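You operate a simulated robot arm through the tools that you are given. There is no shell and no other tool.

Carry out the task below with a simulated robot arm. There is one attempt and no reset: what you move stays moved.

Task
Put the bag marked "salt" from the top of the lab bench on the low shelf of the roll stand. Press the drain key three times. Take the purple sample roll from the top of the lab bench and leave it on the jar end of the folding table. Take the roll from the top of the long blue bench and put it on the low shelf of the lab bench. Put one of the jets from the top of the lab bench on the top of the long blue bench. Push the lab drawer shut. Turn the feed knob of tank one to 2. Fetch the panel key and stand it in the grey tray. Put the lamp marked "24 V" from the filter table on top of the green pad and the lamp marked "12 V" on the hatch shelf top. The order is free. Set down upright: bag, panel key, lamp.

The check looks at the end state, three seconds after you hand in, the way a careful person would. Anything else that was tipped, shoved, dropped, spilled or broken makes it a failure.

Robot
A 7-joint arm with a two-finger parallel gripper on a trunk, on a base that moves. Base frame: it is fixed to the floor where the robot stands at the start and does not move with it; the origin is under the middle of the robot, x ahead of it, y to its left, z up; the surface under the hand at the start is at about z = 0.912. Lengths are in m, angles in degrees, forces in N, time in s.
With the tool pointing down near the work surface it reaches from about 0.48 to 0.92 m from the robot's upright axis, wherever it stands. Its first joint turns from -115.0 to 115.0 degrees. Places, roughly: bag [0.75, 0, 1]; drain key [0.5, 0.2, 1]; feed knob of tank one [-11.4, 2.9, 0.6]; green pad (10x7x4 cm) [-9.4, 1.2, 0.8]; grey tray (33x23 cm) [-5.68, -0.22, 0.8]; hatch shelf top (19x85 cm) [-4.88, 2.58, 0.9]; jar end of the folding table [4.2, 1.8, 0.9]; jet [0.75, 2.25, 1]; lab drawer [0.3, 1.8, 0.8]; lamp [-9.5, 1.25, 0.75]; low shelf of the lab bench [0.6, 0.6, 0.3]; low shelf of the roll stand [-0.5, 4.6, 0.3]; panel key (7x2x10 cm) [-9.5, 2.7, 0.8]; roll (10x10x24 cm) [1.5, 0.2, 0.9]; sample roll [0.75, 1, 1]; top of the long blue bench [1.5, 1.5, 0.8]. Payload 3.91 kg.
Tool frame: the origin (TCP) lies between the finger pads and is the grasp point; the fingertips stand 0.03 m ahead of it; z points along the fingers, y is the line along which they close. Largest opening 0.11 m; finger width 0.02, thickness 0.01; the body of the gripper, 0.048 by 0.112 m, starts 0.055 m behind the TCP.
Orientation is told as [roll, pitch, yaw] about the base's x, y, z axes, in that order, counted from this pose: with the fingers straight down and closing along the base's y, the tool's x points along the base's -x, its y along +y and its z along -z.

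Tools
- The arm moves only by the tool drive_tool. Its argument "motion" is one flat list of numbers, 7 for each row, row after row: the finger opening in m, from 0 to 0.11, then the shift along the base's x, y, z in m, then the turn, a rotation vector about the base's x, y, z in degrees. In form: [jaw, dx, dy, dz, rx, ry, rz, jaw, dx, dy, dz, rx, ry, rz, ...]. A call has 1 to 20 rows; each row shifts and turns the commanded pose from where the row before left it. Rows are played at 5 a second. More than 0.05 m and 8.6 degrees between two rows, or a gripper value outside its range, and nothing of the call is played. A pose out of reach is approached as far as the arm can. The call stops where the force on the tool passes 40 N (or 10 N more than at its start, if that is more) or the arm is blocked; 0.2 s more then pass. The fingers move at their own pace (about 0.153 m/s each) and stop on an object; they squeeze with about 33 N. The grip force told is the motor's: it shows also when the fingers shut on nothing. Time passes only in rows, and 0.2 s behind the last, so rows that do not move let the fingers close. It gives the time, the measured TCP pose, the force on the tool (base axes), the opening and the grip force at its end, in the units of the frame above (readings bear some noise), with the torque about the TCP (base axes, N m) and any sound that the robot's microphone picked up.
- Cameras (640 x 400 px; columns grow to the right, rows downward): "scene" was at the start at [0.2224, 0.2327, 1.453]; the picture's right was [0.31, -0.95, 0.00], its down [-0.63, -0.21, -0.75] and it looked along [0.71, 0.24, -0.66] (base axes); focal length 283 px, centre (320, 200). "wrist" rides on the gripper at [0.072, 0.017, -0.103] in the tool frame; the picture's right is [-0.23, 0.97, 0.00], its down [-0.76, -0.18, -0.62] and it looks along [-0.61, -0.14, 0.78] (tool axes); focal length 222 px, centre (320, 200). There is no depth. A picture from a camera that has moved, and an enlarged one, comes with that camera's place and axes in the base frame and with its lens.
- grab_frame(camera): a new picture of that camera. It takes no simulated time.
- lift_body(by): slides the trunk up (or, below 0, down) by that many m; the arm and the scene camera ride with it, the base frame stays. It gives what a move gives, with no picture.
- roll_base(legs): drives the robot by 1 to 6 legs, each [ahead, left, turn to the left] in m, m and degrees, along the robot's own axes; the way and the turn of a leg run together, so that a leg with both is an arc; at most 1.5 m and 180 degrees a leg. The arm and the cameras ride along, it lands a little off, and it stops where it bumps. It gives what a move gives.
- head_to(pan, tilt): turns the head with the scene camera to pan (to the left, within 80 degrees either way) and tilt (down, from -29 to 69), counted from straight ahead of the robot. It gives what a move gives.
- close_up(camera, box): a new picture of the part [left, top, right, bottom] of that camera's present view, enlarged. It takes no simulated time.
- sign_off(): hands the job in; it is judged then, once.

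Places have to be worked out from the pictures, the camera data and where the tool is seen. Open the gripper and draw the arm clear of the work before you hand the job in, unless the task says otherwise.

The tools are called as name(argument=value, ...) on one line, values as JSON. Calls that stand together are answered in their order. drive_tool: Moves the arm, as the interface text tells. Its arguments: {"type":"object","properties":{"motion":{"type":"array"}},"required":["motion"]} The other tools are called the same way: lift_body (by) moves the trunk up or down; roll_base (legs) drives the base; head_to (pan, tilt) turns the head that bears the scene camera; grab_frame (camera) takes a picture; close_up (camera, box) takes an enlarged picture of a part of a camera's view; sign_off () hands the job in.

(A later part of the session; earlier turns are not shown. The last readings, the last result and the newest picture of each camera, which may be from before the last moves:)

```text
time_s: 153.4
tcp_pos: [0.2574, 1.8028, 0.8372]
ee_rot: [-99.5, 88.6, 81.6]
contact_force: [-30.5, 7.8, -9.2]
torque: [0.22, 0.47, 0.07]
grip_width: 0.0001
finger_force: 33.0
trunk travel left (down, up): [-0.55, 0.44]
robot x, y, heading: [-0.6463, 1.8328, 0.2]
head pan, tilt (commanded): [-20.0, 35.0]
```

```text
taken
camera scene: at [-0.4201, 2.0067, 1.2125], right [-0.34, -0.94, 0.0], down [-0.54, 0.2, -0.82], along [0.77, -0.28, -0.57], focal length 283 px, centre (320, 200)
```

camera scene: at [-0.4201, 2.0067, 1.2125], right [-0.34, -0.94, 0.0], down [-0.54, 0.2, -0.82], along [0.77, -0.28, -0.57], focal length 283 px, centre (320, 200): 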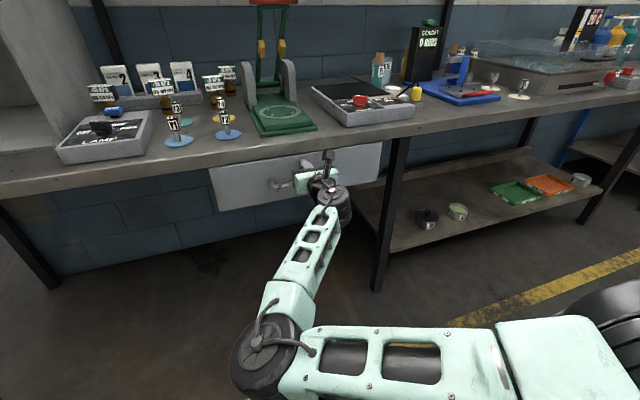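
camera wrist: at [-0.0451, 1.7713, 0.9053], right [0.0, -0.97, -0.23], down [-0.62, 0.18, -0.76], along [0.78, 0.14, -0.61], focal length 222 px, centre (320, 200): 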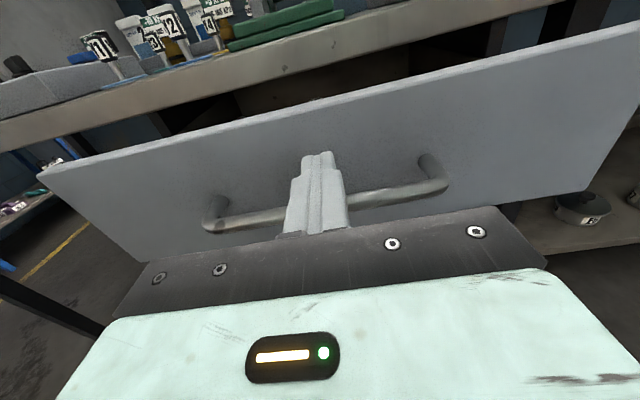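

The drawer met its stop with 30 N at fingertip x≈0.287, flush under the bench top. I back the hand off and check it stays shut.

drive_tool(motion=[0, -0.03, 0, 0, 0, 0, 0, 0, -0.04, 0, 0, 0, 0, 0, 0, -0.04, 0, 0, 0, 0, 0, 0, -0.04, 0, 0, 0, 0, 0, 0, -0.04, 0, 0, 0, 0, 0])

grab_frame(camera="scene")

grab_frame(camera="wrist")

```text
time_s: 154.6
tcp_pos: [0.0711, 1.787, 0.8378]
ee_rot: [-102.0, 86.8, 77.3]
contact_force: [0.1, 1.1, -0.5]
torque: [-0.01, -0.01, 0.04]
grip_width: 0.0001
finger_force: 33.0
trunk travel left (down, up): [-0.55, 0.44]
robot x, y, heading: [-0.6456, 1.8311, -0.1]
head pan, tilt (commanded): [-20.0, 35.0]
```

```text
taken
camera scene: at [-0.419, 2.0063, 1.2126], right [-0.34, -0.94, 0.0], down [-0.54, 0.2, -0.82], along [0.77, -0.28, -0.57], focal length 283 px, centre (320, 200)
```

scene: 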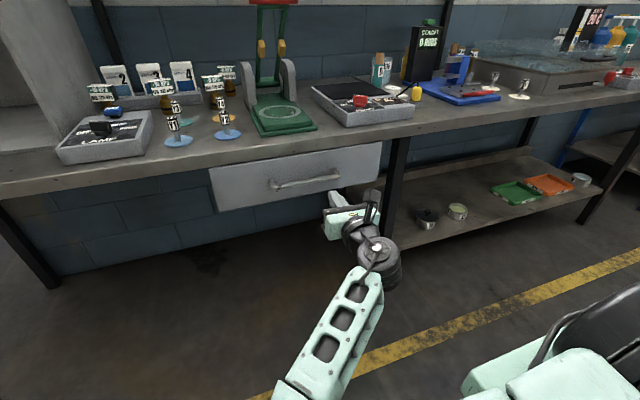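

```text
taken
camera wrist: at [-0.0336, 1.768, 0.9087], right [-0.01, -0.96, -0.28], down [-0.61, 0.23, -0.76], along [0.79, 0.16, -0.59], focal length 222 px, centre (320, 200)
```

wrist: 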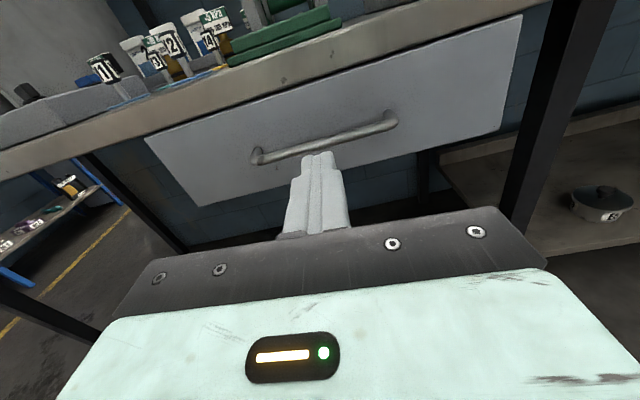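

The drawer is shut and stays so. Next I raise the trunk again and turn the tool to point down for the jet.

lift_body(by=0.4)

drive_tool(motion=[0.05, 0, 0, 0, 0, 8.5, 0, 0.05, 0, 0, 0, 0, 8.5, 0, 0.05, 0, 0, 0, 0, 8.5, 0, 0.05, 0, 0, 0, 0, 8.5, 0, 0.05, 0, 0, 0, 0, 8.5, 0, 0.05, 0, 0, 0, 0, 8.5, 0, 0.05, 0, 0, 0, 0, 8.5, 0, 0.05, 0, 0, 0, 0, 8.5, 0, 0.05, 0, 0, 0, 0, 8.5, 0, 0.05, 0, 0, 0, 0, 8.5, 0, 0.05, 0, 0, 0, 0, 5, 0])

head_to(pan=5, tilt=40)

grab_frame(camera="scene")

```text
time_s: 158.5
tcp_pos: [0.0683, 1.7912, 1.2331]
ee_rot: [-89.1, 87.0, 90.8]
contact_force: [0.5, 0.1, 0.5]
torque: [-0.01, 0.04, 0.0]
grip_width: 0.0002
finger_force: 33.2
trunk travel left (down, up): [-0.95, 0.04]
robot x, y, heading: [-0.6456, 1.8306, 0.2]
head pan, tilt (commanded): [-20.0, 35.0]
```

```text
time_s: 160.9
tcp_pos: [0.068, 1.7829, 1.2277]
ee_rot: [0.2, -0.3, -180.0]
contact_force: [-0.6, -0.4, 1.1]
torque: [-0.02, 0.01, -0.01]
grip_width: 0.0504
finger_force: 0.1
trunk travel left (down, up): [-0.95, 0.04]
robot x, y, heading: [-0.642, 1.8289, -0.0]
head pan, tilt (commanded): [-20.0, 35.0]
```

```text
time_s: 161.8
tcp_pos: [0.0672, 1.7832, 1.2258]
ee_rot: [0.3, -0.2, -179.9]
contact_force: [-0.6, -0.7, 0.4]
torque: [-0.02, 0.01, -0.01]
grip_width: 0.0501
finger_force: 0.0
trunk travel left (down, up): [-0.95, 0.04]
robot x, y, heading: [-0.6477, 1.8331, 0.3]
head pan, tilt (commanded): [5.0, 40.0]
```

```text
taken
camera scene: at [-0.4173, 2.0438, 1.605], right [0.09, -1.0, 0.0], down [-0.64, -0.06, -0.77], along [0.76, 0.07, -0.64], focal length 283 px, centre (320, 200)
```

scene: 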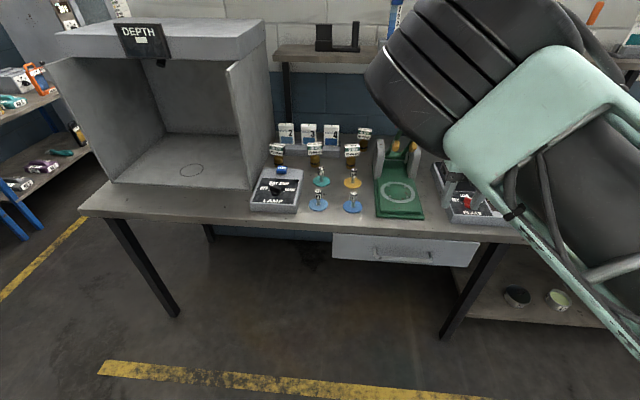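

The tool points down again (camera on the far side). I look closely at the jets to choose the grip.

close_up(camera="scene", box=[255, 115, 385, 215])

```text
4.00 times, centred on (320, 165) of scene
camera zoom: at [-0.4173, 2.0438, 1.605], right [0.09, -1.0, 0.0], down [-0.64, -0.06, -0.77], along [0.76, 0.07, -0.64], focal length 1133 px, centre (320, 340)
```

zoom: 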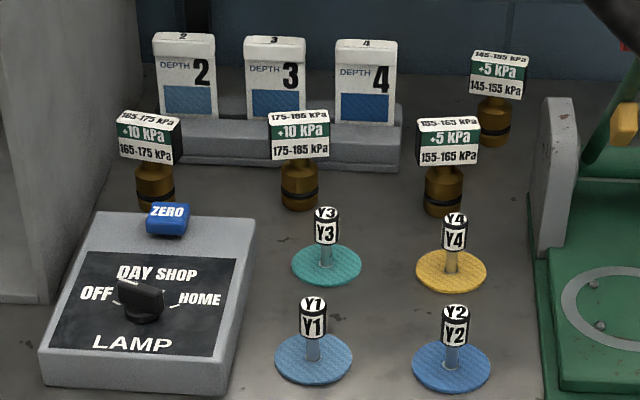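

The jets are brass bodies with a label block about 7 cm wide on top; the "+10 kPa 175–185" one stands at about [0.633, 2.163], block centre z≈1.00. I turn the tool yaw back to 0 (camera toward the robot) before reaching over.

drive_tool(motion=[0.095, 0, 0, 0.01, 0, 0, -8.5, 0.095, 0, 0, 0.01, 0, 0, -8.5, 0.095, 0, 0, 0.01, 0, 0, -8.5, 0.095, 0, 0, 0.01, 0, 0, -8.5, 0.095, 0, 0, 0.01, 0, 0, -8.5, 0.095, 0, 0, 0.01, 0, 0, -8.5, 0.095, 0, 0, 0.01, 0, 0, -8.5, 0.095, 0, 0, 0.01, 0, 0, -8.5, 0.095, 0, 0, 0, 0, 0, -8.5, 0.095, 0, 0, 0, 0, 0, -8.5, 0.095, 0, 0, 0, 0, 0, -8.5, 0.095, 0, 0, 0, 0, 0, -8.5, 0.095, 0, 0, 0, 0, 0, -8.5, 0.095, 0, 0, 0, 0, 0, -8.5, 0.095, 0, 0, 0, 0, 0, -8.5, 0.095, 0, 0, 0, 0, 0, -8.5, 0.095, 0, 0, 0, 0, 0, -8.5, 0.095, 0, 0, 0, 0, 0, -8.5, 0.095, 0, 0, 0, 0, 0, -8.5, 0.095, 0, 0, 0, 0, 0, -8.5])

drive_tool(motion=[0.095, 0, 0, 0, 0, 0, -5, 0.095, 0, 0, 0, 0, 0, -5])

roll_base(legs=[[0.48, 0.34, 0]])

grab_frame(camera="wrist")

grab_frame(camera="scene")

```text
time_s: 166.0
tcp_pos: [0.0679, 1.785, 1.3077]
ee_rot: [0.2, -0.2, 9.9]
contact_force: [0.5, 0.8, 0.2]
torque: [0.04, 0.01, 0.0]
grip_width: 0.095
finger_force: 0.2
trunk travel left (down, up): [-0.95, 0.04]
robot x, y, heading: [-0.6409, 1.8252, 0.1]
head pan, tilt (commanded): [5.0, 40.0]
```

```text
time_s: 166.6
tcp_pos: [0.068, 1.7843, 1.3077]
ee_rot: [0.1, -0.2, -0.1]
contact_force: [-0.3, 0.2, -0.3]
torque: [0.02, 0.03, 0.0]
grip_width: 0.0947
finger_force: 0.1
trunk travel left (down, up): [-0.95, 0.04]
robot x, y, heading: [-0.6462, 1.8291, 0.1]
head pan, tilt (commanded): [5.0, 40.0]
```

```text
time_s: 169.9
tcp_pos: [0.5466, 2.1268, 1.3076]
ee_rot: [0.2, -0.2, 0.2]
contact_force: [-0.4, 1.0, -0.1]
torque: [0.03, 0.0, 0.0]
grip_width: 0.095
finger_force: 0.1
trunk travel left (down, up): [-0.95, 0.04]
robot x, y, heading: [-0.1644, 2.1726, 0.0]
head pan, tilt (commanded): [5.0, 40.0]
```

```text
taken
camera wrist: at [0.4729, 2.1434, 1.41], right [0.22, 0.97, 0.0], down [0.76, -0.18, 0.63], along [0.61, -0.14, -0.78], focal length 222 px, centre (320, 200)
```

wrist: 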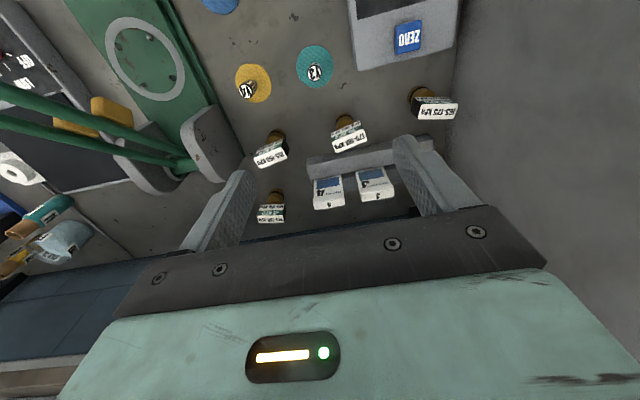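

```text
taken
camera scene: at [0.0595, 2.3854, 1.6051], right [0.09, -1.0, 0.0], down [-0.64, -0.06, -0.77], along [0.76, 0.07, -0.64], focal length 283 px, centre (320, 200)
```

scene: 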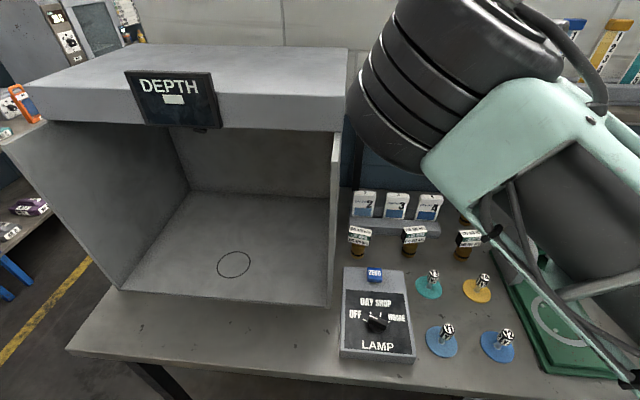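

Both cameras put the middle jet's head at about [0.653, 2.162, 1.00]. I zoom in with the wrist camera to see its shape and yaw.

close_up(camera="wrist", box=[240, 80, 480, 230])

close_up(camera="scene", box=[340, 180, 500, 280])

```text
2.67 times, centred on (360, 155) of wrist
camera zoom: at [0.4729, 2.1434, 1.41], right [0.22, 0.97, 0.0], down [0.76, -0.18, 0.63], along [0.61, -0.14, -0.78], focal length 592 px, centre (213, 320)
```

zoom: 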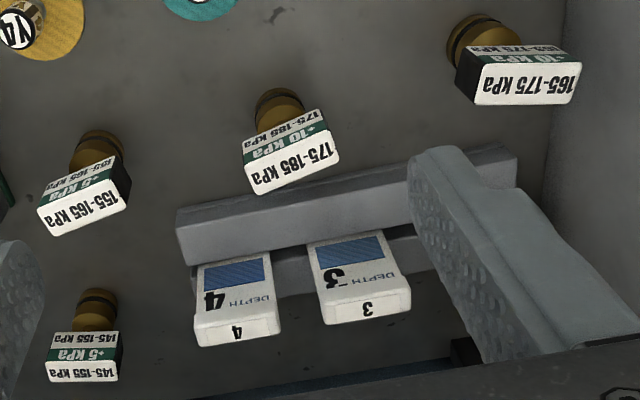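

```text
4.00 times, centred on (420, 230) of scene
camera zoom: at [0.0595, 2.3854, 1.6051], right [0.09, -1.0, 0.0], down [-0.64, -0.06, -0.77], along [0.76, 0.07, -0.64], focal length 1133 px, centre (-80, 80)
```

zoom: 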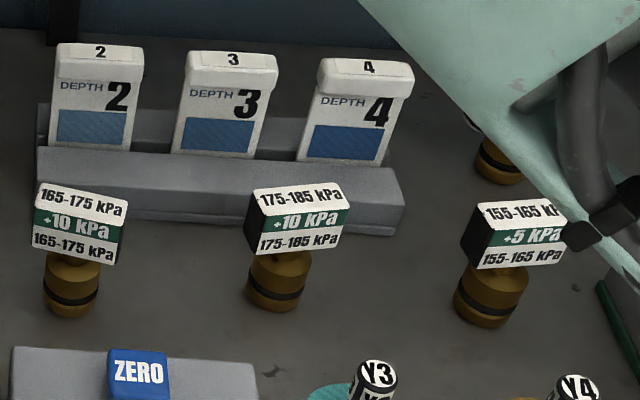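

The middle jet's head block is yawed about +15°, about 6.8 cm long. I yaw the hand +15°, centre over [0.655, 2.161] and descend to z≈1.07 to check.

drive_tool(motion=[0.095, 0.036, 0.011, 0, 0, 0, 7.5, 0.095, 0.036, 0.011, 0, 0, 0, 7.5, 0.095, 0.036, 0.012, 0, 0, 0, 0, 0.095, 0, 0, -0.045, 0, 0, 0, 0.095, 0, 0, -0.045, 0, 0, 0, 0.095, 0, 0, -0.045, 0, 0, 0, 0.095, 0, 0, -0.045, 0, 0, 0, 0.095, 0, 0, -0.045, 0, 0, 0, 0.095, 0, 0, 0, 0, 0, 0])

grab_frame(camera="wrist")

grab_frame(camera="scene")

```text
time_s: 171.9
tcp_pos: [0.6562, 2.1619, 1.0808]
ee_rot: [0.2, -0.2, 15.2]
contact_force: [0.1, -0.1, -0.7]
torque: [0.01, 0.01, -0.01]
grip_width: 0.0949
finger_force: 0.1
trunk travel left (down, up): [-0.95, 0.04]
robot x, y, heading: [-0.1692, 2.166, 0.2]
head pan, tilt (commanded): [5.0, 40.0]
```

```text
taken
camera wrist: at [0.5814, 2.1585, 1.1832], right [-0.04, 1.0, 0.0], down [0.78, 0.03, 0.63], along [0.62, 0.03, -0.78], focal length 222 px, centre (320, 200)
```

wrist: 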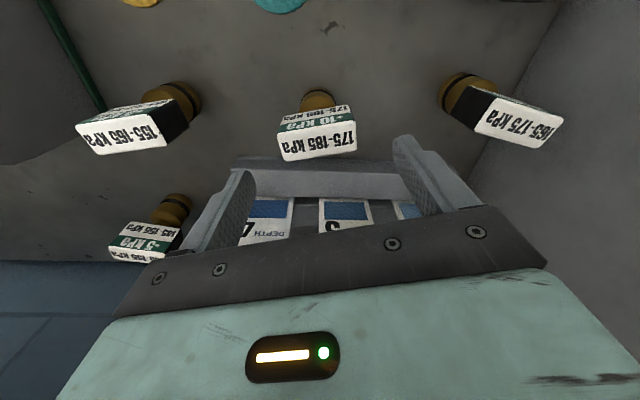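

```text
taken
camera scene: at [0.0598, 2.3854, 1.605], right [0.09, -1.0, 0.0], down [-0.64, -0.06, -0.77], along [0.76, 0.07, -0.64], focal length 283 px, centre (320, 200)
```

scene: 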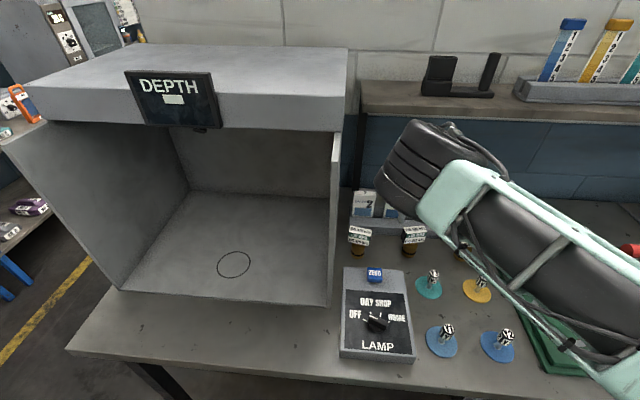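

The jet's head is centred under the hand (about [0.658, 2.161]); its yaw looks nearer 10°, so I trim the yaw and lower to z≈0.995, then close.

drive_tool(motion=[0.095, 0.002, 0, -0.04, 0, 0, -4, 0.095, 0, 0, -0.03, 0, 0, 0, 0.095, 0, 0, -0.015, 0, 0, 0, 0, 0, 0, 0, 0, 0, 0, 0, 0, 0, 0, 0, 0, 0, 0, 0, 0, 0, 0, 0, 0])

grab_frame(camera="wrist")

```text
time_s: 173.3
tcp_pos: [0.6567, 2.1613, 0.9963]
ee_rot: [0.2, -0.2, 11.2]
contact_force: [0.0, -1.6, -0.3]
torque: [-0.15, -0.03, -0.03]
grip_width: 0.0657
finger_force: 33.3
trunk travel left (down, up): [-0.95, 0.04]
robot x, y, heading: [-0.1655, 2.1686, 0.7]
head pan, tilt (commanded): [5.0, 40.0]
```

```text
taken
camera wrist: at [0.5819, 2.1637, 1.099], right [0.03, 1.0, 0.0], down [0.78, -0.03, 0.62], along [0.62, -0.02, -0.78], focal length 222 px, centre (320, 200)
```

wrist: 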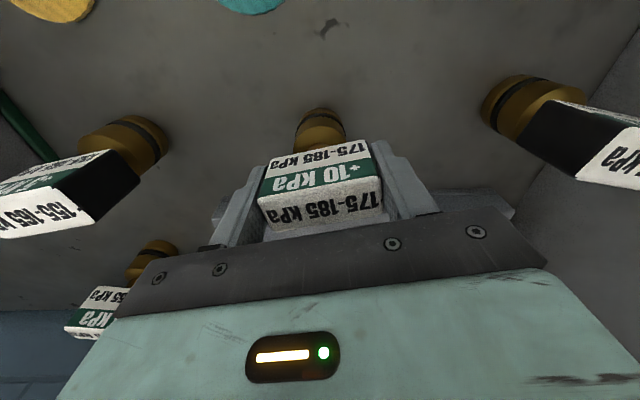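

The jaws hold the head block at 6.6 cm. I lift it gently and check.

drive_tool(motion=[0, 0, 0, 0.02, 0, 0, 0, 0, 0, 0, 0.04, 0, 0, 0, 0, 0, 0, 0.045, 0, 0, 0, 0, 0, 0, 0.045, 0, 0, 0, 0, 0, 0, 0.045, 0, 0, 0, 0, 0, 0, 0.045, 0, 0, 0, 0, 0, 0, 0.045, 0, 0, 0])

grab_frame(camera="wrist")

grab_frame(camera="scene")

```text
time_s: 174.9
tcp_pos: [0.6586, 2.162, 1.2854]
ee_rot: [0.2, -0.1, 11.1]
contact_force: [0.0, -1.0, -4.2]
torque: [-0.02, -0.03, 0.01]
grip_width: 0.0661
finger_force: 32.8
trunk travel left (down, up): [-0.95, 0.04]
robot x, y, heading: [-0.1668, 2.1732, 0.3]
head pan, tilt (commanded): [5.0, 40.0]
```

```text
taken
camera wrist: at [0.5839, 2.1645, 1.3888], right [0.03, 1.0, 0.0], down [0.78, -0.03, 0.62], along [0.62, -0.02, -0.78], focal length 222 px, centre (320, 200)
```

wrist: 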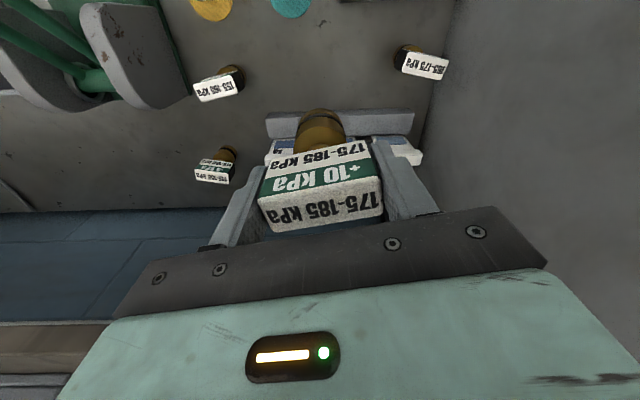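

```text
taken
camera scene: at [0.0602, 2.3855, 1.6049], right [0.09, -1.0, 0.0], down [-0.64, -0.06, -0.77], along [0.76, 0.07, -0.64], focal length 283 px, centre (320, 200)
```

scene: 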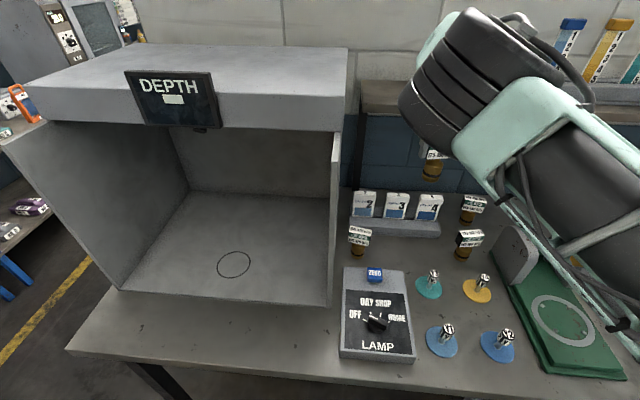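

The jet is held (0.43 kg), neighbours untouched. I back away from the bench, draw the arm in, then look toward the passage.

roll_base(legs=[[-0.5, 0, 0]])

drive_tool(motion=[0, -0.045, 0, 0, 0, 0, 0, 0, -0.045, 0, 0, 0, 0, 0, 0, -0.045, 0, 0, 0, 0, 0, 0, -0.045, 0, 0.01, 0, 0, 0, 0, -0.045, 0, 0.02, 0, 0, 0, 0, -0.03, 0, 0.02, 0, 0, 0])

roll_base(legs=[[0, 0, 60]])

head_to(pan=-40, tilt=20)

grab_frame(camera="scene")

```text
time_s: 177.9
tcp_pos: [0.1509, 2.1623, 1.2867]
ee_rot: [0.2, -0.1, 11.5]
contact_force: [0.6, -0.1, -4.9]
torque: [0.0, 0.03, -0.04]
grip_width: 0.0656
finger_force: 32.7
trunk travel left (down, up): [-0.95, 0.04]
robot x, y, heading: [-0.6745, 2.168, 0.5]
head pan, tilt (commanded): [5.0, 40.0]
```

```text
time_s: 179.3
tcp_pos: [-0.1004, 2.1515, 1.3337]
ee_rot: [0.4, -0.1, 10.0]
contact_force: [0.4, 0.3, -4.6]
torque: [-0.02, 0.01, -0.02]
grip_width: 0.0658
finger_force: 33.0
trunk travel left (down, up): [-0.95, 0.04]
robot x, y, heading: [-0.6697, 2.1696, 0.4]
head pan, tilt (commanded): [5.0, 40.0]
```

```text
time_s: 182.4
tcp_pos: [-0.3897, 2.6662, 1.3354]
ee_rot: [0.2, -0.1, 71.9]
contact_force: [0.7, 0.5, -4.2]
torque: [-0.02, -0.01, 0.02]
grip_width: 0.0657
finger_force: 32.7
trunk travel left (down, up): [-0.95, 0.04]
robot x, y, heading: [-0.6735, 2.1693, 62.3]
head pan, tilt (commanded): [5.0, 40.0]
```

```text
time_s: 183.5
tcp_pos: [-0.3899, 2.6651, 1.3354]
ee_rot: [0.1, 0.0, 72.0]
contact_force: [-0.4, 0.4, -4.7]
torque: [0.03, -0.02, 0.01]
grip_width: 0.0657
finger_force: 32.8
trunk travel left (down, up): [-0.95, 0.04]
robot x, y, heading: [-0.6745, 2.1664, 62.2]
head pan, tilt (commanded): [-40.0, 20.0]
```

```text
taken
camera scene: at [-0.7018, 2.4255, 1.6364], right [0.38, -0.93, 0.0], down [-0.32, -0.13, -0.94], along [0.87, 0.36, -0.34], focal length 283 px, centre (320, 200)
```

scene: 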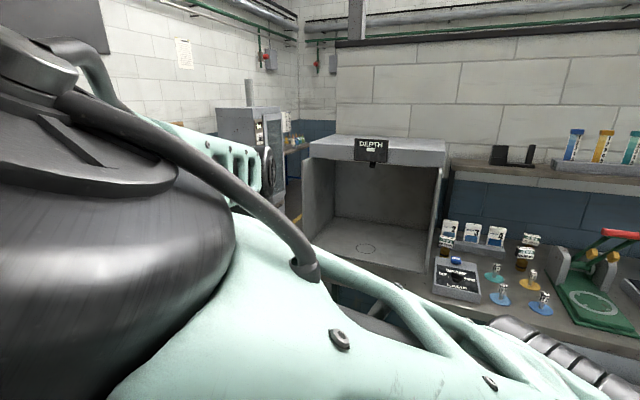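

The partition ends near y≈3.0, leaving a lane around y≈3.6 toward +x. I turn back to heading 0, strafe left to y≈3.58, and look along the lane.

roll_base(legs=[[0, 0, -62], [0, 1.41, 0]])

head_to(pan=0, tilt=20)

grab_frame(camera="scene")

```text
time_s: 193.2
tcp_pos: [-0.0968, 3.5519, 1.3341]
ee_rot: [0.2, -0.1, 9.5]
contact_force: [0.4, -0.2, -5.2]
torque: [0.01, 0.0, 0.0]
grip_width: 0.0656
finger_force: 33.0
trunk travel left (down, up): [-0.95, 0.04]
robot x, y, heading: [-0.6681, 3.5759, 0.1]
head pan, tilt (commanded): [-40.0, 20.0]
```

```text
time_s: 194.3
tcp_pos: [-0.097, 3.552, 1.3338]
ee_rot: [0.2, -0.1, 9.5]
contact_force: [0.4, 1.4, -3.6]
torque: [0.02, 0.02, 0.01]
grip_width: 0.066
finger_force: 32.8
trunk travel left (down, up): [-0.95, 0.04]
robot x, y, heading: [-0.6667, 3.5695, -0.1]
head pan, tilt (commanded): [0.0, 20.0]
```

```text
taken
camera scene: at [-0.4321, 3.7781, 1.6364], right [-0.01, -1.0, 0.0], down [-0.34, 0.0, -0.94], along [0.94, 0.0, -0.34], focal length 283 px, centre (320, 200)
```

scene: 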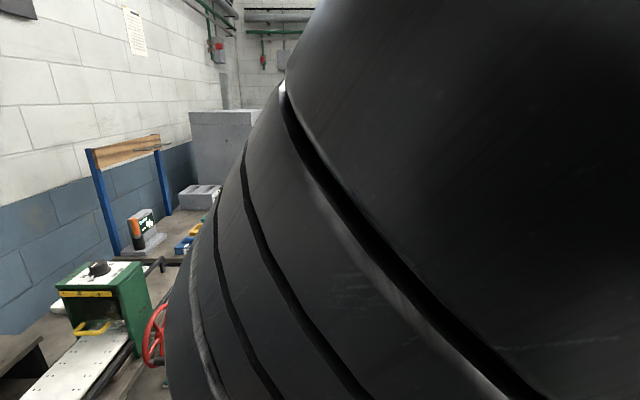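

The elbow blocks the forward view, but earlier pictures show the lane clear to beyond x≈2. I drive 1.5 m ahead and look to the right.

roll_base(legs=[[1.5, 0, 0]])

head_to(pan=-50, tilt=15)

grab_frame(camera="scene")

head_to(pan=40, tilt=20)

grab_frame(camera="scene")

```text
time_s: 201.8
tcp_pos: [1.419, 3.5438, 1.3345]
ee_rot: [0.3, -0.1, 9.5]
contact_force: [-0.7, 0.2, -4.2]
torque: [-0.03, 0.0, -0.05]
grip_width: 0.0658
finger_force: 33.3
trunk travel left (down, up): [-0.95, 0.04]
robot x, y, heading: [0.8452, 3.5661, -0.3]
head pan, tilt (commanded): [0.0, 20.0]
```

```text
time_s: 203.0
tcp_pos: [1.4187, 3.5442, 1.3352]
ee_rot: [0.2, -0.2, 9.4]
contact_force: [0.0, 0.2, -4.3]
torque: [0.0, 0.06, -0.03]
grip_width: 0.066
finger_force: 33.3
trunk travel left (down, up): [-0.95, 0.04]
robot x, y, heading: [0.8452, 3.5655, -0.2]
head pan, tilt (commanded): [-50.0, 15.0]
```

```text
taken
camera scene: at [1.0497, 3.6997, 1.6445], right [-0.77, -0.64, 0.0], down [-0.17, 0.2, -0.97], along [0.62, -0.74, -0.26], focal length 283 px, centre (320, 200)
```

scene: 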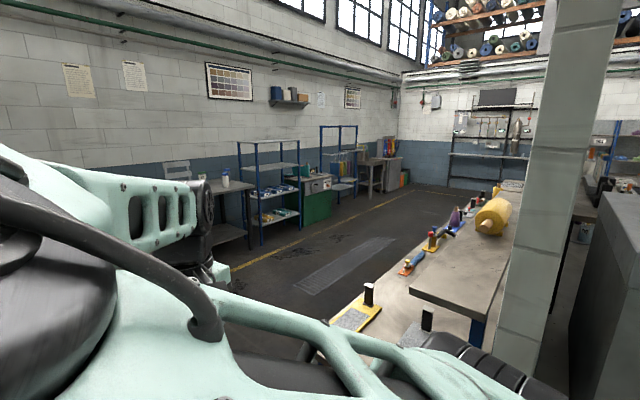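

```text
time_s: 204.6
tcp_pos: [1.4199, 3.5426, 1.3341]
ee_rot: [0.2, -0.1, 9.4]
contact_force: [0.4, 0.5, -5.1]
torque: [-0.01, 0.01, -0.04]
grip_width: 0.0657
finger_force: 32.3
trunk travel left (down, up): [-0.95, 0.04]
robot x, y, heading: [0.8496, 3.5637, -0.3]
head pan, tilt (commanded): [40.0, 20.0]
```

```text
taken
camera scene: at [1.0616, 3.831, 1.6364], right [0.64, -0.77, 0.0], down [-0.26, -0.22, -0.94], along [0.72, 0.6, -0.34], focal length 283 px, centre (320, 200)
```

scene: 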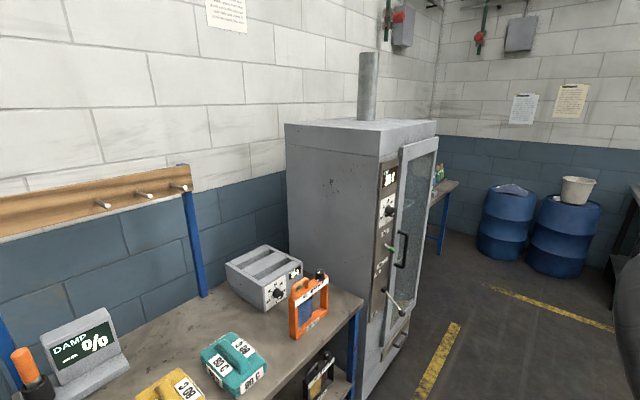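

Beyond the partition end I see a long bench along it with a yellow roll lying on it, and a wide aisle. I drive ahead to x≈2.45 and turn to look back over the bench.

roll_base(legs=[[1.5, 0, 0], [0.15, 0, 0], [0, 0, -90]])

head_to(pan=-40, tilt=25)

grab_frame(camera="scene")

head_to(pan=50, tilt=20)

grab_frame(camera="scene")

```text
time_s: 216.8
tcp_pos: [2.487, 3.0297, 1.3345]
ee_rot: [0.3, 0.0, -77.9]
contact_force: [-0.6, -0.6, -4.4]
torque: [0.03, 0.01, 0.01]
grip_width: 0.0658
finger_force: 32.6
trunk travel left (down, up): [-0.95, 0.04]
robot x, y, heading: [2.4791, 3.6024, -87.7]
head pan, tilt (commanded): [40.0, 20.0]
```

```text
time_s: 218.3
tcp_pos: [2.4873, 3.0299, 1.3346]
ee_rot: [0.2, -0.2, -77.8]
contact_force: [-0.3, -0.1, -4.0]
torque: [0.01, -0.01, -0.01]
grip_width: 0.0659
finger_force: 32.9
trunk travel left (down, up): [-0.95, 0.04]
robot x, y, heading: [2.4827, 3.6056, -87.7]
head pan, tilt (commanded): [-40.0, 25.0]
```

```text
taken
camera scene: at [2.6377, 3.397, 1.6283], right [-0.79, 0.61, 0.0], down [0.26, 0.34, -0.91], along [-0.55, -0.72, -0.42], focal length 283 px, centre (320, 200)
```

scene: 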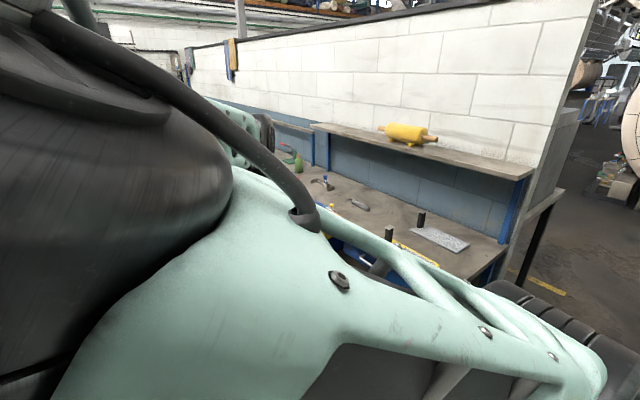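

```text
time_s: 220.0
tcp_pos: [2.4869, 3.0297, 1.3348]
ee_rot: [0.2, -0.2, -77.8]
contact_force: [-1.0, -0.5, -4.2]
torque: [0.04, 0.01, -0.01]
grip_width: 0.0655
finger_force: 32.6
trunk travel left (down, up): [-0.95, 0.04]
robot x, y, heading: [2.4837, 3.6022, -87.6]
head pan, tilt (commanded): [50.0, 20.0]
```

```text
taken
camera scene: at [2.7676, 3.4131, 1.6364], right [-0.61, -0.79, 0.0], down [-0.27, 0.21, -0.94], along [0.74, -0.57, -0.34], focal length 283 px, centre (320, 200)
```

scene: 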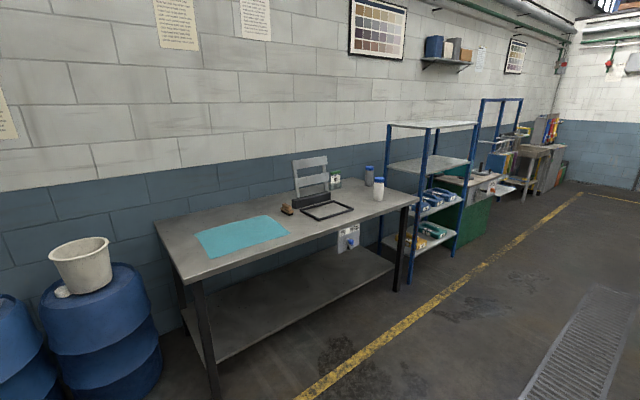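

The folding table with the jars at its far (−y) end is across the aisle at about [4.2, 1.7]. I drive down the aisle beside the long blue bench and look at its top.

roll_base(legs=[[1.2, 0, -2]])

head_to(pan=-75, tilt=30)

grab_frame(camera="scene")

head_to(pan=60, tilt=25)

grab_frame(camera="scene")

```text
time_s: 226.1
tcp_pos: [2.5003, 1.8291, 1.3345]
ee_rot: [0.2, -0.1, -79.6]
contact_force: [0.2, 0.1, -4.7]
torque: [0.0, 0.01, -0.02]
grip_width: 0.0658
finger_force: 33.2
trunk travel left (down, up): [-0.95, 0.04]
robot x, y, heading: [2.5146, 2.4022, -89.4]
head pan, tilt (commanded): [50.0, 20.0]
```

```text
time_s: 228.1
tcp_pos: [2.5007, 1.8292, 1.3345]
ee_rot: [0.2, -0.1, -79.7]
contact_force: [0.8, 0.7, -4.3]
torque: [0.01, 0.0, -0.03]
grip_width: 0.0658
finger_force: 32.8
trunk travel left (down, up): [-0.95, 0.04]
robot x, y, heading: [2.5113, 2.4042, -89.3]
head pan, tilt (commanded): [-75.0, 30.0]
```

```text
taken
camera scene: at [2.634, 2.2381, 1.6204], right [-0.27, 0.96, 0.0], down [0.48, 0.13, -0.87], along [-0.83, -0.23, -0.5], focal length 283 px, centre (320, 200)
```

scene: 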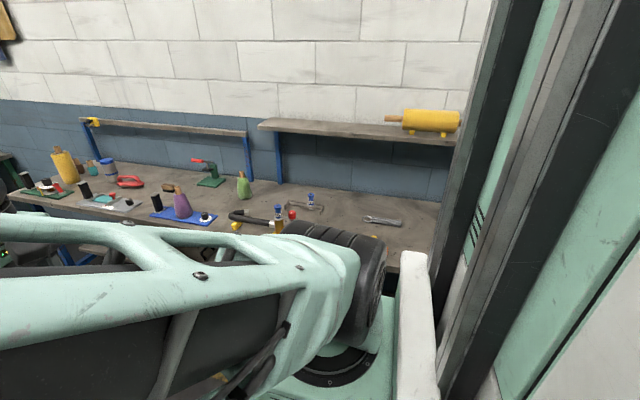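

```text
time_s: 230.3
tcp_pos: [2.5009, 1.8282, 1.3348]
ee_rot: [0.1, 0.0, -79.6]
contact_force: [0.8, 0.3, -5.2]
torque: [0.05, 0.02, -0.03]
grip_width: 0.0658
finger_force: 32.9
trunk travel left (down, up): [-0.95, 0.04]
robot x, y, heading: [2.5144, 2.4012, -89.2]
head pan, tilt (commanded): [60.0, 25.0]
```

```text
taken
camera scene: at [2.8013, 2.2172, 1.6283], right [-0.49, -0.87, 0.0], down [-0.37, 0.21, -0.91], along [0.79, -0.45, -0.42], focal length 283 px, centre (320, 200)
```

scene: 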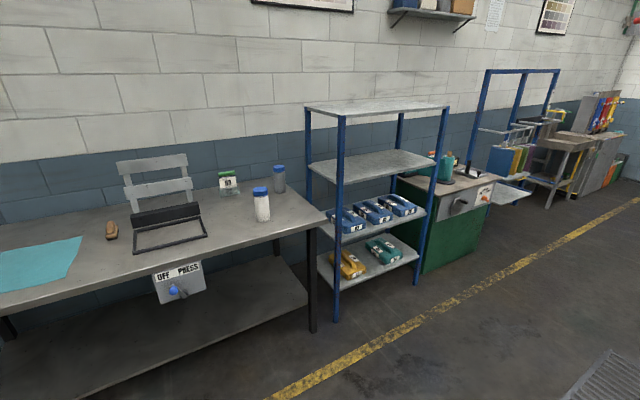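

The yellow standing roll at about [1.45, 0.2] matches the given place; the jet can go on a free part of this bench. I turn to face the bench (−x) to see its top clearly.

roll_base(legs=[[0, 0, -90]])

head_to(pan=30, tilt=30)

grab_frame(camera="scene")

head_to(pan=-15, tilt=35)

grab_frame(camera="scene")

grab_frame(camera="wrist")

```text
time_s: 234.6
tcp_pos: [1.9413, 2.4353, 1.335]
ee_rot: [0.2, -0.1, -171.8]
contact_force: [-0.6, 0.5, -4.2]
torque: [-0.02, 0.0, 0.0]
grip_width: 0.0657
finger_force: 32.7
trunk travel left (down, up): [-0.95, 0.04]
robot x, y, heading: [2.5124, 2.4, 178.6]
head pan, tilt (commanded): [60.0, 25.0]
```

```text
time_s: 235.5
tcp_pos: [1.9422, 2.4341, 1.335]
ee_rot: [0.2, -0.2, -171.7]
contact_force: [0.3, -0.7, -4.0]
torque: [0.0, -0.05, -0.01]
grip_width: 0.0658
finger_force: 32.9
trunk travel left (down, up): [-0.95, 0.04]
robot x, y, heading: [2.5143, 2.4001, 178.9]
head pan, tilt (commanded): [30.0, 30.0]
```

```text
taken
camera scene: at [2.2879, 2.1579, 1.6204], right [-0.48, 0.88, 0.0], down [0.44, 0.24, -0.87], along [-0.76, -0.41, -0.5], focal length 283 px, centre (320, 200)
```

scene: 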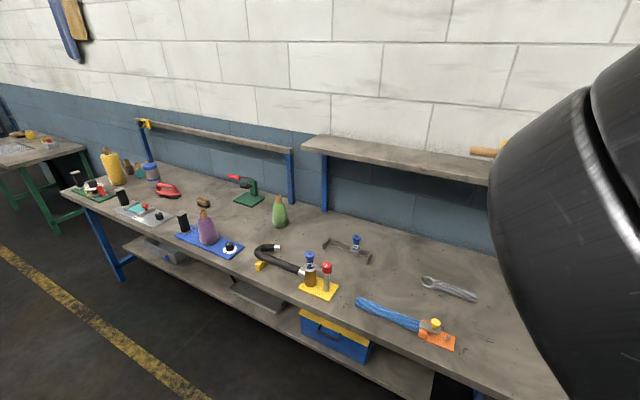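

```text
time_s: 236.7
tcp_pos: [1.9426, 2.4353, 1.3339]
ee_rot: [0.2, -0.1, -171.8]
contact_force: [0.0, 0.4, -4.5]
torque: [0.01, -0.01, -0.03]
grip_width: 0.0661
finger_force: 32.8
trunk travel left (down, up): [-0.95, 0.04]
robot x, y, heading: [2.5113, 2.4003, 178.4]
head pan, tilt (commanded): [-15.0, 35.0]
```

```text
taken
camera scene: at [2.2834, 2.1684, 1.6188], right [-0.36, 0.93, 0.0], down [0.48, 0.19, -0.86], along [-0.8, -0.31, -0.52], focal length 283 px, centre (320, 200)
```

scene: 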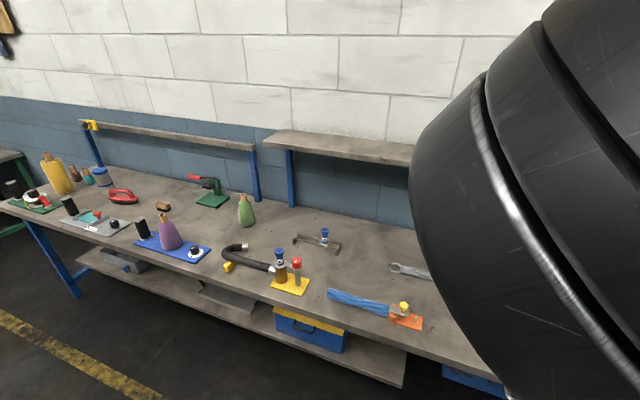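

```text
taken
camera wrist: at [2.0162, 2.4299, 1.4375], right [-0.09, -1.0, 0.0], down [-0.78, 0.07, 0.62], along [-0.62, 0.05, -0.78], focal length 222 px, centre (320, 200)
```

wrist: 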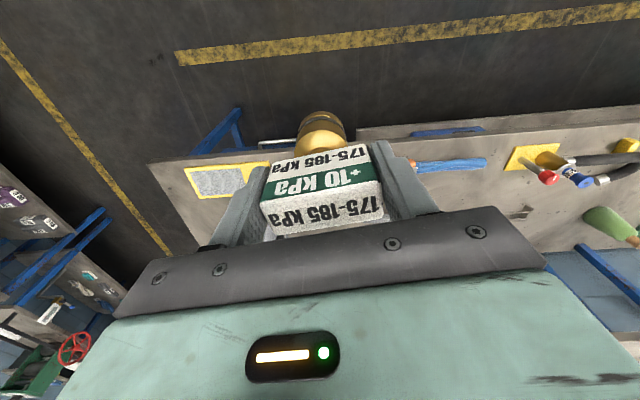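

The bench top between the wrench (y≈2.25) and a black post (y≈2.67) looks free around [1.52, 2.46]. I drive 0.25 m toward the bench, extend the arm over that spot and check.

roll_base(legs=[[0.25, 0, 1.2]])

drive_tool(motion=[0, -0.04, 0, 0, 0, 0, 0, 0, -0.04, 0, 0, 0, 0, 0, 0, -0.04, 0, 0, 0, 0, 0, 0, -0.04, 0, 0, 0, 0, 0])

grab_frame(camera="scene")

grab_frame(camera="wrist")

```text
time_s: 238.5
tcp_pos: [1.6868, 2.4288, 1.3341]
ee_rot: [0.1, -0.2, -170.8]
contact_force: [0.0, 1.0, -4.7]
torque: [0.01, -0.02, 0.02]
grip_width: 0.066
finger_force: 33.6
trunk travel left (down, up): [-0.95, 0.04]
robot x, y, heading: [2.2594, 2.403, 180.1]
head pan, tilt (commanded): [-15.0, 35.0]
```

```text
time_s: 239.5
tcp_pos: [1.5277, 2.4303, 1.3332]
ee_rot: [0.3, -0.1, -170.8]
contact_force: [-0.3, 0.3, -4.5]
torque: [0.01, -0.01, -0.03]
grip_width: 0.0657
finger_force: 33.1
trunk travel left (down, up): [-0.95, 0.04]
robot x, y, heading: [2.2602, 2.4028, 179.6]
head pan, tilt (commanded): [-15.0, 35.0]
```

```text
taken
camera scene: at [2.0328, 2.2255, 1.6126], right [0.26, 0.96, 0.0], down [0.55, -0.15, -0.82], along [-0.79, 0.22, -0.57], focal length 283 px, centre (320, 200)
```

scene: 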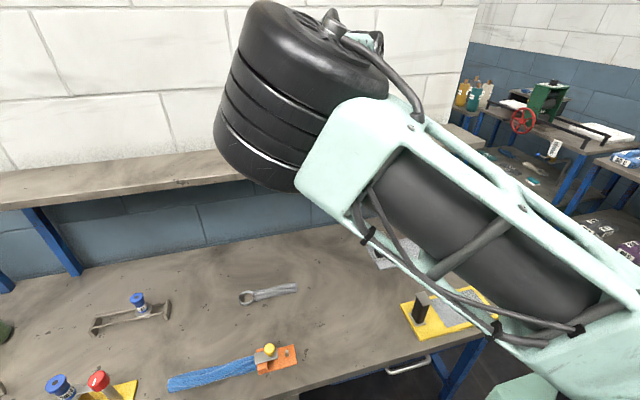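

```text
taken
camera wrist: at [1.6018, 2.4257, 1.4369], right [-0.07, -1.0, 0.0], down [-0.78, 0.06, 0.62], along [-0.62, 0.04, -0.78], focal length 222 px, centre (320, 200)
```

wrist: 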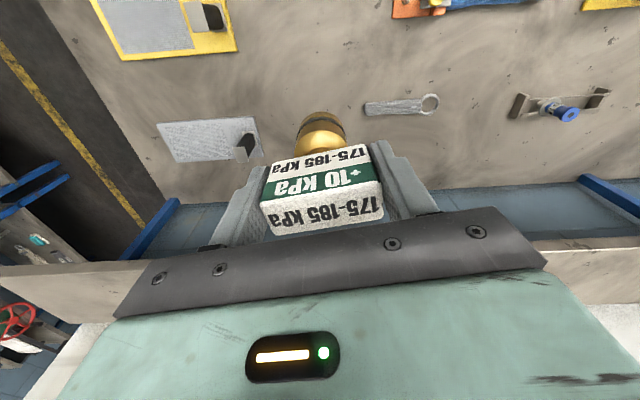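

The spot under the jet, about [1.53, 2.43], is clear by at least 14 cm all round. I lower the jet to about z=1.02 and check.

drive_tool(motion=[0, 0, 0, -0.045, 0, 0, 0, 0, 0, 0, -0.045, 0, 0, 0, 0, 0, 0, -0.045, 0, 0, 0, 0, 0, 0, -0.045, 0, 0, 0, 0, 0, 0, -0.045, 0, 0, 0, 0, 0, 0, -0.045, 0, 0, 0, 0, 0, 0, -0.045, 0, 0, 0])

grab_frame(camera="wrist")

grab_frame(camera="scene")

```text
time_s: 241.1
tcp_pos: [1.5267, 2.4299, 1.0196]
ee_rot: [0.1, -0.2, -170.8]
contact_force: [0.4, 0.4, -3.8]
torque: [-0.02, -0.05, 0.02]
grip_width: 0.0657
finger_force: 33.0
trunk travel left (down, up): [-0.95, 0.04]
robot x, y, heading: [2.2582, 2.4059, 179.8]
head pan, tilt (commanded): [-15.0, 35.0]
```

```text
taken
camera wrist: at [1.6009, 2.4254, 1.1226], right [-0.07, -1.0, 0.0], down [-0.78, 0.06, 0.63], along [-0.62, 0.04, -0.78], focal length 222 px, centre (320, 200)
```

wrist: 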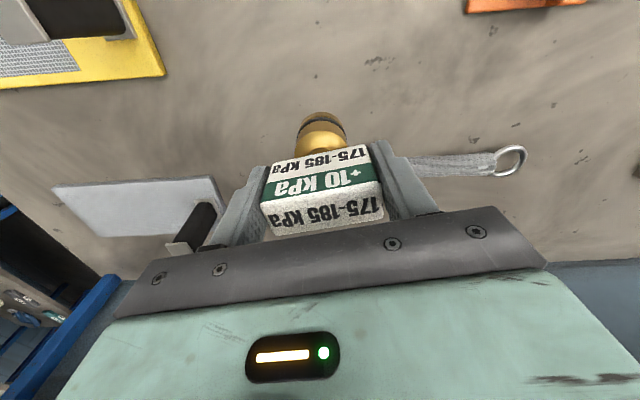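

```text
taken
camera scene: at [2.0326, 2.2256, 1.6127], right [0.26, 0.96, 0.0], down [0.55, -0.15, -0.82], along [-0.79, 0.22, -0.57], focal length 283 px, centre (320, 200)
```

scene: 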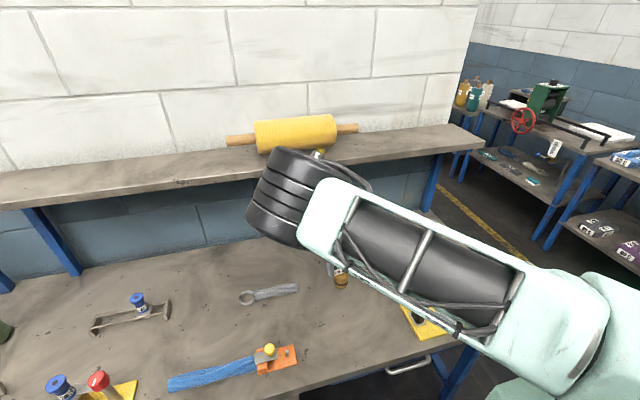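

All clear. I lower further in small steps until the bench takes the weight.

drive_tool(motion=[0, 0, 0, -0.03, 0, 0, 0, 0, 0, 0, -0.02, 0, 0, 0, 0, 0, 0, -0.01, 0, 0, 0, 0, 0, 0, -0.006, 0, 0, 0, 0, 0, 0, -0.006, 0, 0, 0])

close_up(camera="scene", box=[240, 200, 440, 320])

```text
time_s: 242.3
tcp_pos: [1.5267, 2.428, 0.9472]
ee_rot: [0.3, -0.1, -170.7]
contact_force: [0.4, -0.5, -4.1]
torque: [0.02, -0.02, -0.03]
grip_width: 0.0659
finger_force: 33.1
trunk travel left (down, up): [-0.95, 0.04]
robot x, y, heading: [2.255, 2.4045, 179.8]
head pan, tilt (commanded): [-15.0, 35.0]
```

```text
3.20 times, centred on (340, 260) of scene
camera zoom: at [2.0323, 2.2256, 1.6126], right [0.26, 0.96, 0.0], down [0.55, -0.15, -0.82], along [-0.79, 0.22, -0.57], focal length 906 px, centre (256, 8)
```

zoom: 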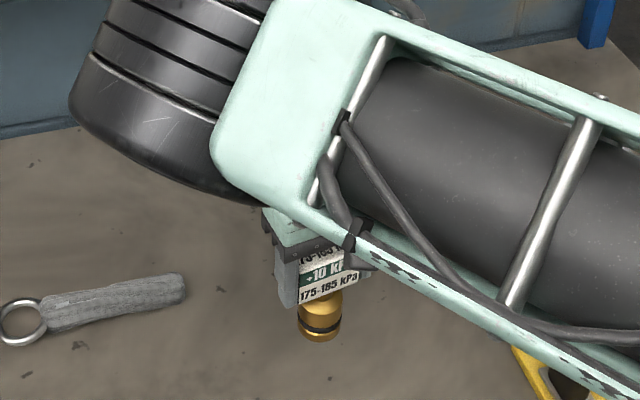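

No contact yet (jet bottom at z≈0.863). I continue in 4 mm steps.

drive_tool(motion=[0, 0, 0, -0.004, 0, 0, 0, 0, 0, 0, -0.004, 0, 0, 0, 0, 0, 0, -0.004, 0, 0, 0, 0, 0, 0, -0.003, 0, 0, 0])

```text
time_s: 243.3
tcp_pos: [1.5274, 2.429, 0.9327]
ee_rot: [0.1, -0.1, -170.8]
contact_force: [0.9, -0.1, -4.1]
torque: [0.01, 0.01, 0.01]
grip_width: 0.0659
finger_force: 33.2
trunk travel left (down, up): [-0.95, 0.04]
robot x, y, heading: [2.2577, 2.401, 180.0]
head pan, tilt (commanded): [-15.0, 35.0]
```

Still free at bottom z≈0.849. I keep going down in small steps.

drive_tool(motion=[0, 0, 0, -0.006, 0, 0, 0, 0, 0, 0, -0.006, 0, 0, 0, 0, 0, 0, -0.005, 0, 0, 0, 0, 0, 0, -0.005, 0, 0, 0])

close_up(camera="scene", box=[240, 200, 440, 320])

```text
time_s: 244.3
tcp_pos: [1.5262, 2.4291, 0.9103]
ee_rot: [0.3, -0.2, -170.8]
contact_force: [1.0, -0.6, -4.1]
torque: [0.0, -0.03, 0.02]
grip_width: 0.0659
finger_force: 33.3
trunk travel left (down, up): [-0.95, 0.04]
robot x, y, heading: [2.2597, 2.4049, 179.9]
head pan, tilt (commanded): [-15.0, 35.0]
```

```text
3.20 times, centred on (340, 260) of scene
camera zoom: at [2.0323, 2.2256, 1.6126], right [0.26, 0.96, 0.0], down [0.55, -0.15, -0.82], along [-0.79, 0.22, -0.57], focal length 906 px, centre (256, 8)
```

zoom: 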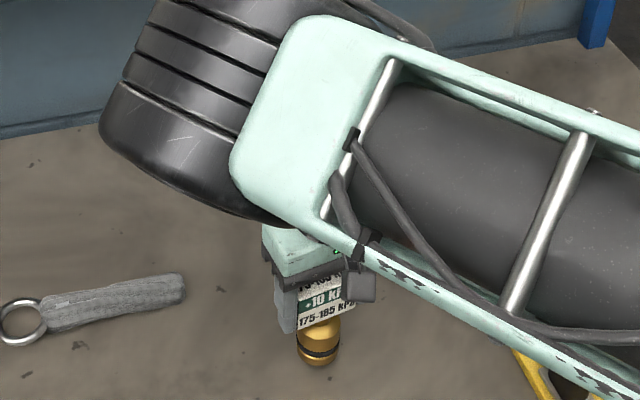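

Bottom at z≈0.826 and still free. I continue down.

drive_tool(motion=[0, 0, 0, -0.006, 0, 0, 0, 0, 0, 0, -0.005, 0, 0, 0, 0, 0, 0, -0.005, 0, 0, 0, 0, 0, 0, -0.004, 0, 0, 0])

grab_frame(camera="wrist")

close_up(camera="scene", box=[240, 200, 440, 320])

```text
time_s: 245.3
tcp_pos: [1.5256, 2.4292, 0.8941]
ee_rot: [0.1, -0.6, -170.8]
contact_force: [4.0, 0.6, 32.0]
torque: [0.28, 0.06, -0.01]
grip_width: 0.0654
finger_force: 33.1
trunk travel left (down, up): [-0.95, 0.04]
robot x, y, heading: [2.2596, 2.4036, 179.7]
head pan, tilt (commanded): [-15.0, 35.0]
```

```text
taken
camera wrist: at [1.6008, 2.4247, 0.9967], right [-0.07, -1.0, 0.0], down [-0.78, 0.06, 0.63], along [-0.63, 0.04, -0.78], focal length 222 px, centre (320, 200)
```

wrist: 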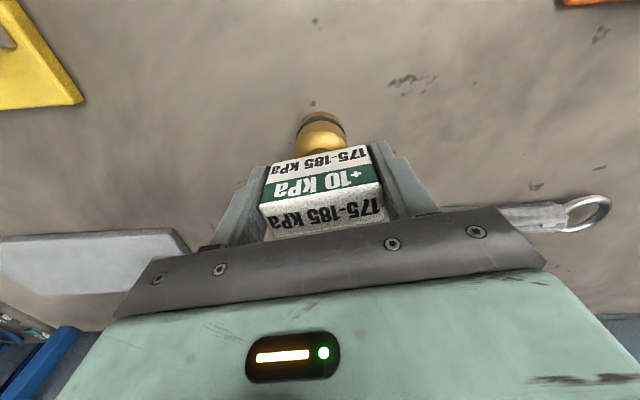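

```text
3.20 times, centred on (340, 260) of scene
camera zoom: at [2.0343, 2.2255, 1.6135], right [0.26, 0.96, 0.0], down [0.55, -0.15, -0.82], along [-0.79, 0.22, -0.57], focal length 906 px, centre (256, 8)
```

zoom: 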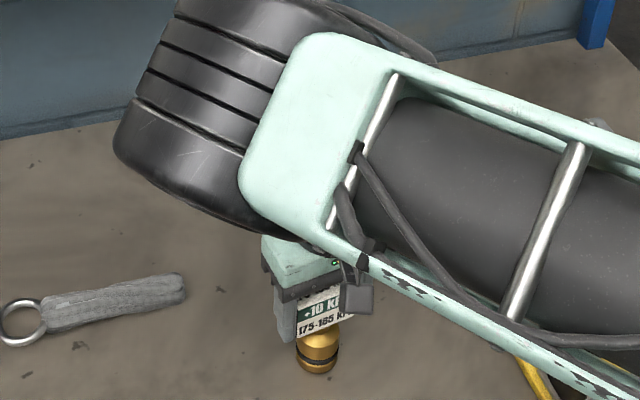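

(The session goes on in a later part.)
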